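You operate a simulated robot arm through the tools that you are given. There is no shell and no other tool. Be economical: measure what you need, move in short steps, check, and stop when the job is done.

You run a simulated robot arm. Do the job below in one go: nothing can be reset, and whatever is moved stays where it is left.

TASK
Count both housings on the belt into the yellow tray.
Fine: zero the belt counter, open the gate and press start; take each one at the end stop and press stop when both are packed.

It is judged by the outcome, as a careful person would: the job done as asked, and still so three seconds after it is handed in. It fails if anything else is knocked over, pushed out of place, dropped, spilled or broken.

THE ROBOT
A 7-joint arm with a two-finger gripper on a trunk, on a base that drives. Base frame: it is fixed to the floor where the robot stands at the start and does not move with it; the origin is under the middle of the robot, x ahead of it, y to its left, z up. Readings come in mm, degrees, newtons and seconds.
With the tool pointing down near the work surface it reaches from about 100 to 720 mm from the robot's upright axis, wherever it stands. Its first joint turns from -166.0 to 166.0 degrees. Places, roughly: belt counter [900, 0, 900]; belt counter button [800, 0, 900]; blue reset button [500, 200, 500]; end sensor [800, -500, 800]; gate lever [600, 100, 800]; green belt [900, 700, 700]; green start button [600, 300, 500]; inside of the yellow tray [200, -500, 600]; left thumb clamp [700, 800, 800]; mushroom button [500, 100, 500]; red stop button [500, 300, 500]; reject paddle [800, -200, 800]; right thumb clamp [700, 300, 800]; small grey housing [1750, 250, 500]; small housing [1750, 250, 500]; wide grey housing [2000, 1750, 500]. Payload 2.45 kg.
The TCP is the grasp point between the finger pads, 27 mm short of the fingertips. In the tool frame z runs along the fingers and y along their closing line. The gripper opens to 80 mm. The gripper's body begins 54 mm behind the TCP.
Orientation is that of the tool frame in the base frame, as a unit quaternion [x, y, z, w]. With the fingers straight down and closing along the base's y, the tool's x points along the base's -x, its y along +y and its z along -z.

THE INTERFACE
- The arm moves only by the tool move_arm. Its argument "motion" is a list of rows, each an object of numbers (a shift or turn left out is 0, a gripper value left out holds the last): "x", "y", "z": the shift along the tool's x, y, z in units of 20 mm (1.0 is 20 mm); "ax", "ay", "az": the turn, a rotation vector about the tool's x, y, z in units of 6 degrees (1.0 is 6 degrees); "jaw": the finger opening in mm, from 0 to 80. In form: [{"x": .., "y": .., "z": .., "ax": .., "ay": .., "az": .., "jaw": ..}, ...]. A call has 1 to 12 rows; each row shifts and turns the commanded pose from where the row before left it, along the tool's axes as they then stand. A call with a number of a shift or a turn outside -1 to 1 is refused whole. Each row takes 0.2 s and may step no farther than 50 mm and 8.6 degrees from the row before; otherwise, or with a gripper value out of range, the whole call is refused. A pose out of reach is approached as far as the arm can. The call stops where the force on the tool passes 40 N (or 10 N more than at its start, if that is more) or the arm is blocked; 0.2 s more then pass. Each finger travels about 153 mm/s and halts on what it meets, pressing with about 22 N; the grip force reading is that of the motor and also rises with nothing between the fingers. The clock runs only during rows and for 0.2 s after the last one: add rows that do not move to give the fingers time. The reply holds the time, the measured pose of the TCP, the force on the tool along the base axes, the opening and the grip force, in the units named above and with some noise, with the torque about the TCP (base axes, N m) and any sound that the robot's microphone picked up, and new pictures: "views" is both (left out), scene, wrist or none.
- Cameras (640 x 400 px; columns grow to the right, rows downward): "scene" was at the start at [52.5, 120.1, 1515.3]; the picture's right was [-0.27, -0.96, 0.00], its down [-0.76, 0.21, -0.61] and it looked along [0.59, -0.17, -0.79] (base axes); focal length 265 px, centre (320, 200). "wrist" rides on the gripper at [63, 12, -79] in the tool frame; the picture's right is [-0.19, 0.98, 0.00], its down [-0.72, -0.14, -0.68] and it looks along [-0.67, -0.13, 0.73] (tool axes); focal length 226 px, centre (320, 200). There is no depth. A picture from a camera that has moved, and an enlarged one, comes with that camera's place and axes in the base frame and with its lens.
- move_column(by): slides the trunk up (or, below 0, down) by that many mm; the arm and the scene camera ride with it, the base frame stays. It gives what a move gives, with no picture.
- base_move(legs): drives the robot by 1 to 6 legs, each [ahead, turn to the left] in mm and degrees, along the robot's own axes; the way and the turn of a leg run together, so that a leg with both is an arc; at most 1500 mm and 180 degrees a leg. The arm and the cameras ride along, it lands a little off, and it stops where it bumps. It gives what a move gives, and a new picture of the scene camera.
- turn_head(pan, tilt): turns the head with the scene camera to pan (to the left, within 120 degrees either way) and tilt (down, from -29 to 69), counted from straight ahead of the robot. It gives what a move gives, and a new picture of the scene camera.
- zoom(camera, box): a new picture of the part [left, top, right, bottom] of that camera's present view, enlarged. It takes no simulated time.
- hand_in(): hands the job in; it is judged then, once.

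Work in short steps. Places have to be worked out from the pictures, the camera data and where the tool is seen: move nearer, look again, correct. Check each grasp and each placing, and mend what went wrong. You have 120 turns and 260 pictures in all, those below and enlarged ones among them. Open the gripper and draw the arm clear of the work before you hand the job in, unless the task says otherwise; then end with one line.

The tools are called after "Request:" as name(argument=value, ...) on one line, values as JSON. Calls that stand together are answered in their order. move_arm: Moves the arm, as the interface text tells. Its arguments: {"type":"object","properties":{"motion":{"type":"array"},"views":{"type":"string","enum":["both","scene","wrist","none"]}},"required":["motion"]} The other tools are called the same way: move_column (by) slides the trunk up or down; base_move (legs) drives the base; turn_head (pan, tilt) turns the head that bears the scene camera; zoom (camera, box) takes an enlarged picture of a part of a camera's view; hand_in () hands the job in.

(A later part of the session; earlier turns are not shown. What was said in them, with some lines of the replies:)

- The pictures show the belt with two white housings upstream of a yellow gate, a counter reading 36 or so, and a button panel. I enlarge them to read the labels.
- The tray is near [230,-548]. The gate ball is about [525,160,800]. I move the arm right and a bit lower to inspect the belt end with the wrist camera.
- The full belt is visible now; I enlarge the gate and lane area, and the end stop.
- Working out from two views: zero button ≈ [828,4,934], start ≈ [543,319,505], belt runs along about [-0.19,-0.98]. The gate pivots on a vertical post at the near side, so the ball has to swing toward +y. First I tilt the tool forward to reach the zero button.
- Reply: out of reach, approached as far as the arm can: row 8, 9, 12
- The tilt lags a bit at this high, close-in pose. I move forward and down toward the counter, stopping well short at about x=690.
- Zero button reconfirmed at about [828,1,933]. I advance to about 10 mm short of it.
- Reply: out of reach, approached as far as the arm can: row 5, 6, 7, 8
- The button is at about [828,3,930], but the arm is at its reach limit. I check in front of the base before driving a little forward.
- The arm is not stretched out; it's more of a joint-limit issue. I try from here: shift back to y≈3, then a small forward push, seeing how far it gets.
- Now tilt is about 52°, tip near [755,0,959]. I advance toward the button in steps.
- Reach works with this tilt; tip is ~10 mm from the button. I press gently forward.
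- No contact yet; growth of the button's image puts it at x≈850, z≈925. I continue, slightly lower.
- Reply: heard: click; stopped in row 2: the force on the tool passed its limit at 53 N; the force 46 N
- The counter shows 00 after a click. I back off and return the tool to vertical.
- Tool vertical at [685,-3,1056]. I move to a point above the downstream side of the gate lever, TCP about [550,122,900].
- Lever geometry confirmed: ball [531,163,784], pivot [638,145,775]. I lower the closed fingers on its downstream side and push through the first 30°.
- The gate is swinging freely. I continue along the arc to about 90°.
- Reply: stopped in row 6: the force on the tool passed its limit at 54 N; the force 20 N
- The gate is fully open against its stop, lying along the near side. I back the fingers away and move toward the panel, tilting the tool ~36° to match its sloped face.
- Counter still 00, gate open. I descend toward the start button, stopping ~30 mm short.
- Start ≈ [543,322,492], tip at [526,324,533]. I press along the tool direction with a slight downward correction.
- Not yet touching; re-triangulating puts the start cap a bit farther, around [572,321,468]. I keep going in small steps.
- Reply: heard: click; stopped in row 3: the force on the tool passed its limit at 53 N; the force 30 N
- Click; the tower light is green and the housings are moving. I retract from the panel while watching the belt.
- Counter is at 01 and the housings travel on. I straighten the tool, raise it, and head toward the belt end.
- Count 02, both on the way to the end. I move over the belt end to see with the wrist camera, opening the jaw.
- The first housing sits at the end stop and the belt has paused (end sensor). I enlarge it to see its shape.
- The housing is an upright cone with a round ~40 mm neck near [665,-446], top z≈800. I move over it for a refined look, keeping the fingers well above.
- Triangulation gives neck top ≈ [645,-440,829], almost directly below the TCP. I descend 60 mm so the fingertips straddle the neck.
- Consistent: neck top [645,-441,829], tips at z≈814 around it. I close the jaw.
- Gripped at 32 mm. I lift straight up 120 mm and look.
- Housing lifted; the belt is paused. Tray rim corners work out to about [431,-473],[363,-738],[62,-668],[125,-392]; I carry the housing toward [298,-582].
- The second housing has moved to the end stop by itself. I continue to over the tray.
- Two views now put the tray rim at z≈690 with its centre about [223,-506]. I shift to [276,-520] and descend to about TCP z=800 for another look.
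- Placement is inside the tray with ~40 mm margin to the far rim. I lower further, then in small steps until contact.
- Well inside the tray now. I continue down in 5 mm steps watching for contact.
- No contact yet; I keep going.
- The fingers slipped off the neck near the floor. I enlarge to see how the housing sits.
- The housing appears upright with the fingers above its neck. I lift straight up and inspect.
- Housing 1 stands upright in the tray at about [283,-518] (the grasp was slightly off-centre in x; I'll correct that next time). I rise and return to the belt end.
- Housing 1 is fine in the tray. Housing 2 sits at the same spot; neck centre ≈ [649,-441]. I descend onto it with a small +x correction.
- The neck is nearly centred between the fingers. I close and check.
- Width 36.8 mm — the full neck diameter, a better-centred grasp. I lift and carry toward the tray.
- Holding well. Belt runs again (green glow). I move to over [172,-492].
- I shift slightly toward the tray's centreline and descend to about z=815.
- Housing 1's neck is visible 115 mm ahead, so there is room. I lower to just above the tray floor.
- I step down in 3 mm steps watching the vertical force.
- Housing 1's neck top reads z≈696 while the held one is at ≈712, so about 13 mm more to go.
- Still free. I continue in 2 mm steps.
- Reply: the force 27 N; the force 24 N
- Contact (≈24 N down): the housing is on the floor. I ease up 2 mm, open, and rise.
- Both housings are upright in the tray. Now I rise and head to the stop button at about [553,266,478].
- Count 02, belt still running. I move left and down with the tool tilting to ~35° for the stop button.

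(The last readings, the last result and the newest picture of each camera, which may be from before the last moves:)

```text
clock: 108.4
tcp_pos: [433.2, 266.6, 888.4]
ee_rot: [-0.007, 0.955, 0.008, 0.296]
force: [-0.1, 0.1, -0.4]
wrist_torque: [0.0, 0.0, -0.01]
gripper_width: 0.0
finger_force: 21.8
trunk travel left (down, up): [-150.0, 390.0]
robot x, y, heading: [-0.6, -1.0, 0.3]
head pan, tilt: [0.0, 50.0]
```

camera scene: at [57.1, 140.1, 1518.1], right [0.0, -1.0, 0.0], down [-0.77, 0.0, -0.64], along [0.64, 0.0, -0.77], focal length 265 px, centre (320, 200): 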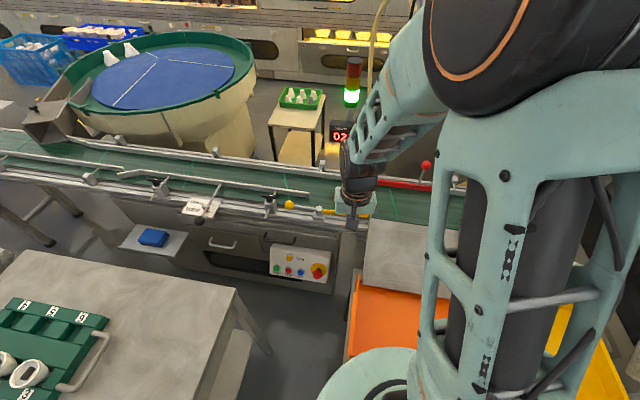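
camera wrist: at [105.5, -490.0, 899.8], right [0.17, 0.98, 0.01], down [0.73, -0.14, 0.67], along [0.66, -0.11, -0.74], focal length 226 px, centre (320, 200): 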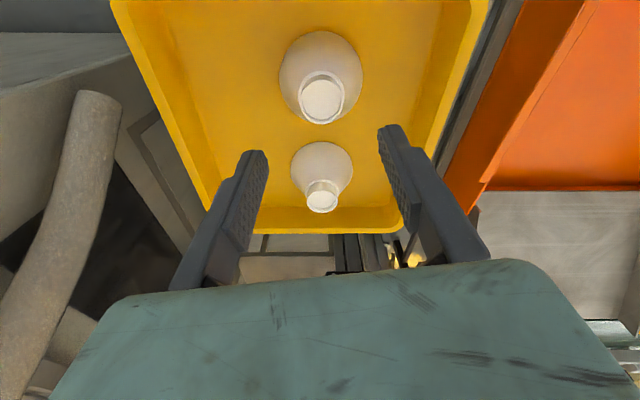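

I descend diagonally toward the pre-press point [500,266,560].

Request:
move_arm(motion=[{"z": 1, "x": 0.43}, {"z": 1, "x": 0.43}, {"z": 1, "x": 0.43}, {"z": 1, "x": 0.43}, {"z": 1, "x": 0.43}, {"z": 1, "x": 0.43}, {"z": 1, "x": 0.43}, {"z": 1, "x": 0.43}, {"z": 1, "x": 0.43}, {"z": 1, "x": 0.43}, {"z": 1, "x": 0.43}, {"z": 1, "x": 0.43}], views="none")

Request:
move_arm(motion=[{"z": 0.9, "x": 0.43}, {"z": 0.9, "x": 0.43}, {"z": 0.9, "x": 0.43}, {}], views="wrist")

```text
clock: 111.0
tcp_pos: [485.6, 270.7, 631.0]
ee_rot: [-0.006, 0.955, 0.007, 0.296]
force: [0.8, 0.4, -1.0]
wrist_torque: [-0.02, -0.01, 0.04]
gripper_width: 0.0
finger_force: 21.6
trunk travel left (down, up): [-150.0, 390.0]
robot x, y, heading: [-0.8, -0.9, -0.1]
head pan, tilt: [0.0, 50.0]
```

```text
clock: 112.0
tcp_pos: [493.9, 271.4, 572.8]
ee_rot: [-0.007, 0.956, 0.008, 0.294]
force: [0.5, 0.3, 0.4]
wrist_torque: [0.0, -0.03, 0.01]
gripper_width: 0.0
finger_force: 22.2
trunk travel left (down, up): [-150.0, 390.0]
robot x, y, heading: [-2.3, -1.4, 0.0]
head pan, tilt: [0.0, 50.0]
camera wrist: at [396.6, 280.5, 603.5], right [0.14, 0.98, 0.12], down [0.21, -0.15, 0.97], along [0.97, -0.11, -0.23], focal length 226 px, centre (320, 200)
```

wrist: 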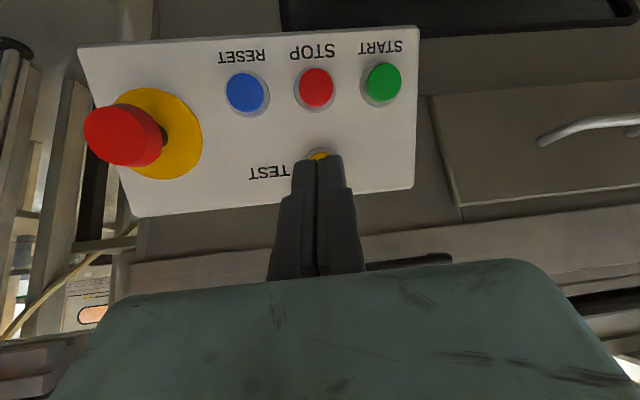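

Stop button ≈ [553,271,475], well aligned. I approach to ~12 mm short, then press gently.

Request:
move_arm(motion=[{"z": 0.9, "x": 0.09}, {"z": 0.9, "x": 0.09}, {"z": 0.9, "x": 0.09}, {"z": 0.8, "x": 0.09}, {}], views="wrist")

```text
clock: 113.2
tcp_pos: [528.1, 273.2, 511.0]
ee_rot: [-0.007, 0.956, 0.007, 0.295]
force: [-0.1, 0.2, -0.5]
wrist_torque: [0.02, -0.01, 0.0]
gripper_width: 0.0
finger_force: 21.7
trunk travel left (down, up): [-150.0, 390.0]
robot x, y, heading: [-1.8, 0.9, 0.2]
head pan, tilt: [0.0, 50.0]
camera wrist: at [430.8, 283.3, 541.5], right [0.14, 0.98, 0.12], down [0.21, -0.15, 0.97], along [0.97, -0.11, -0.23], focal length 226 px, centre (320, 200)
```

wrist: 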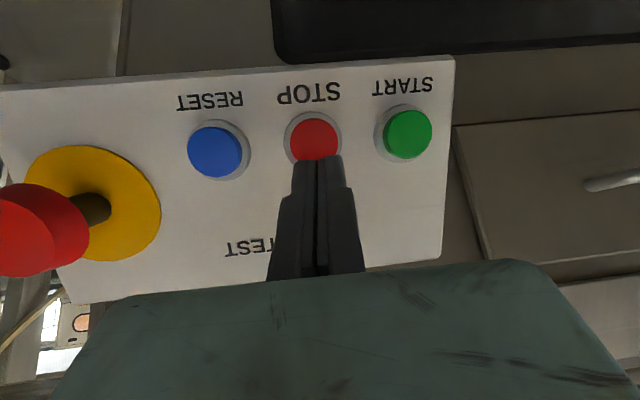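

Lined up on STOP. I press in small steps.

Request:
move_arm(motion=[{"z": 0.35, "x": -0.05}, {"z": 0.35, "x": -0.08}, {"z": 0.3, "x": -0.1}, {"z": 0.3, "x": -0.1}, {"z": 0.25, "x": -0.1}, {"z": 0.25, "x": -0.1}], views="both")

```text
clock: 114.0
tcp_pos: [541.0, 272.3, 500.6]
ee_rot: [-0.008, 0.955, 0.008, 0.295]
force: [-16.7, -4.0, 26.2]
wrist_torque: [-0.17, -0.15, -0.16]
gripper_width: 6.0
finger_force: 30.1
trunk travel left (down, up): [-150.0, 390.0]
robot x, y, heading: [0.8, 1.8, 0.4]
head pan, tilt: [0.0, 50.0]
heard: click
stopped in row 3: the force on the tool passed its limit at 47 N (the readings are from after the stop); the commanded pose is now the measured one
camera scene: at [54.4, 139.2, 1518.6], right [0.0, -1.0, 0.0], down [-0.77, 0.0, -0.64], along [0.64, 0.0, -0.77], focal length 265 px, centre (320, 200)
camera wrist: at [443.1, 282.9, 531.2], right [0.14, 0.98, 0.12], down [0.21, -0.15, 0.97], along [0.97, -0.11, -0.23], focal length 226 px, centre (320, 200)
```

scene: 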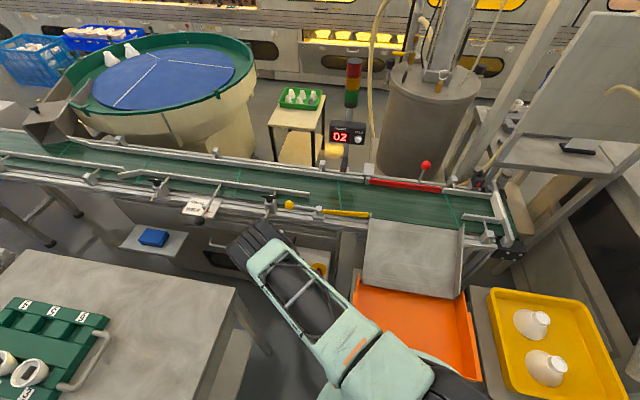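
wrist: 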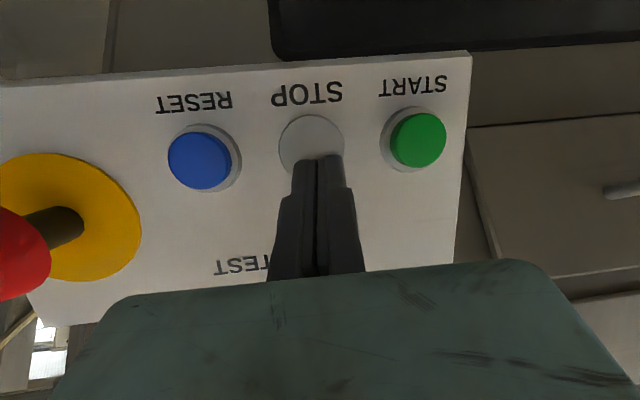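

Click, green light off, count 02, both housings in the tray. I retract, rise clear and open the gripper.

Request:
move_arm(motion=[{"z": -1}, {"z": -1}, {"z": -1, "x": -0.3}, {"z": -1, "x": -0.4}, {"z": -1, "x": -0.4}, {"z": -1, "x": -0.4}, {"z": -1, "x": -0.4}, {"z": -1, "x": -0.4}, {"z": -1, "x": -0.4}, {"z": -1, "x": -0.4}, {"z": -1, "x": -0.4}, {"z": -1, "x": -0.4}], views="none")

Request:
move_arm(motion=[{"z": -1, "jaw": 80}, {"z": -1}, {"z": -1}, {"z": -1}, {"z": -1}, {}], views="scene")

```text
clock: 116.6
tcp_pos: [470.6, 268.4, 742.6]
ee_rot: [-0.008, 0.956, 0.007, 0.295]
force: [1.2, 0.4, -0.2]
wrist_torque: [0.03, 0.0, 0.01]
gripper_width: 0.2
finger_force: 30.0
trunk travel left (down, up): [-150.0, 390.0]
robot x, y, heading: [-0.9, 2.5, -0.2]
head pan, tilt: [0.0, 50.0]
```

```text
clock: 118.0
tcp_pos: [413.7, 266.3, 822.3]
ee_rot: [-0.009, 0.956, 0.007, 0.294]
force: [0.3, 0.3, -0.4]
wrist_torque: [-0.01, 0.02, -0.01]
gripper_width: 79.9
finger_force: 0.0
trunk travel left (down, up): [-150.0, 390.0]
robot x, y, heading: [-2.2, -2.6, 0.0]
head pan, tilt: [0.0, 50.0]
camera scene: at [56.8, 140.2, 1518.1], right [0.0, -1.0, 0.0], down [-0.77, 0.0, -0.64], along [0.64, 0.0, -0.77], focal length 265 px, centre (320, 200)
```

scene: 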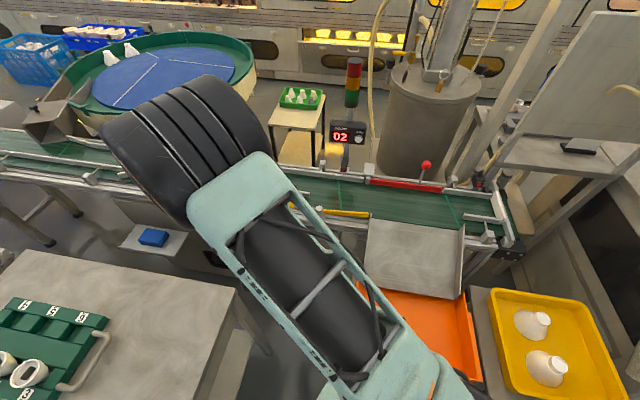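

The belt is stopped, the counter reads 02, both housings stand in the yellow tray, and the arm is clear with the gripper open. I hand in.

Request:
hand_in()

```text
The job is handed in.
```

Both housings are standing upright in the yellow tray. The counter was zeroed first and now reads 02, the gate is open, and the belt is stopped. The first housing slipped out of the fingers as it touched the tray floor, shifting about 15 mm but staying upright.
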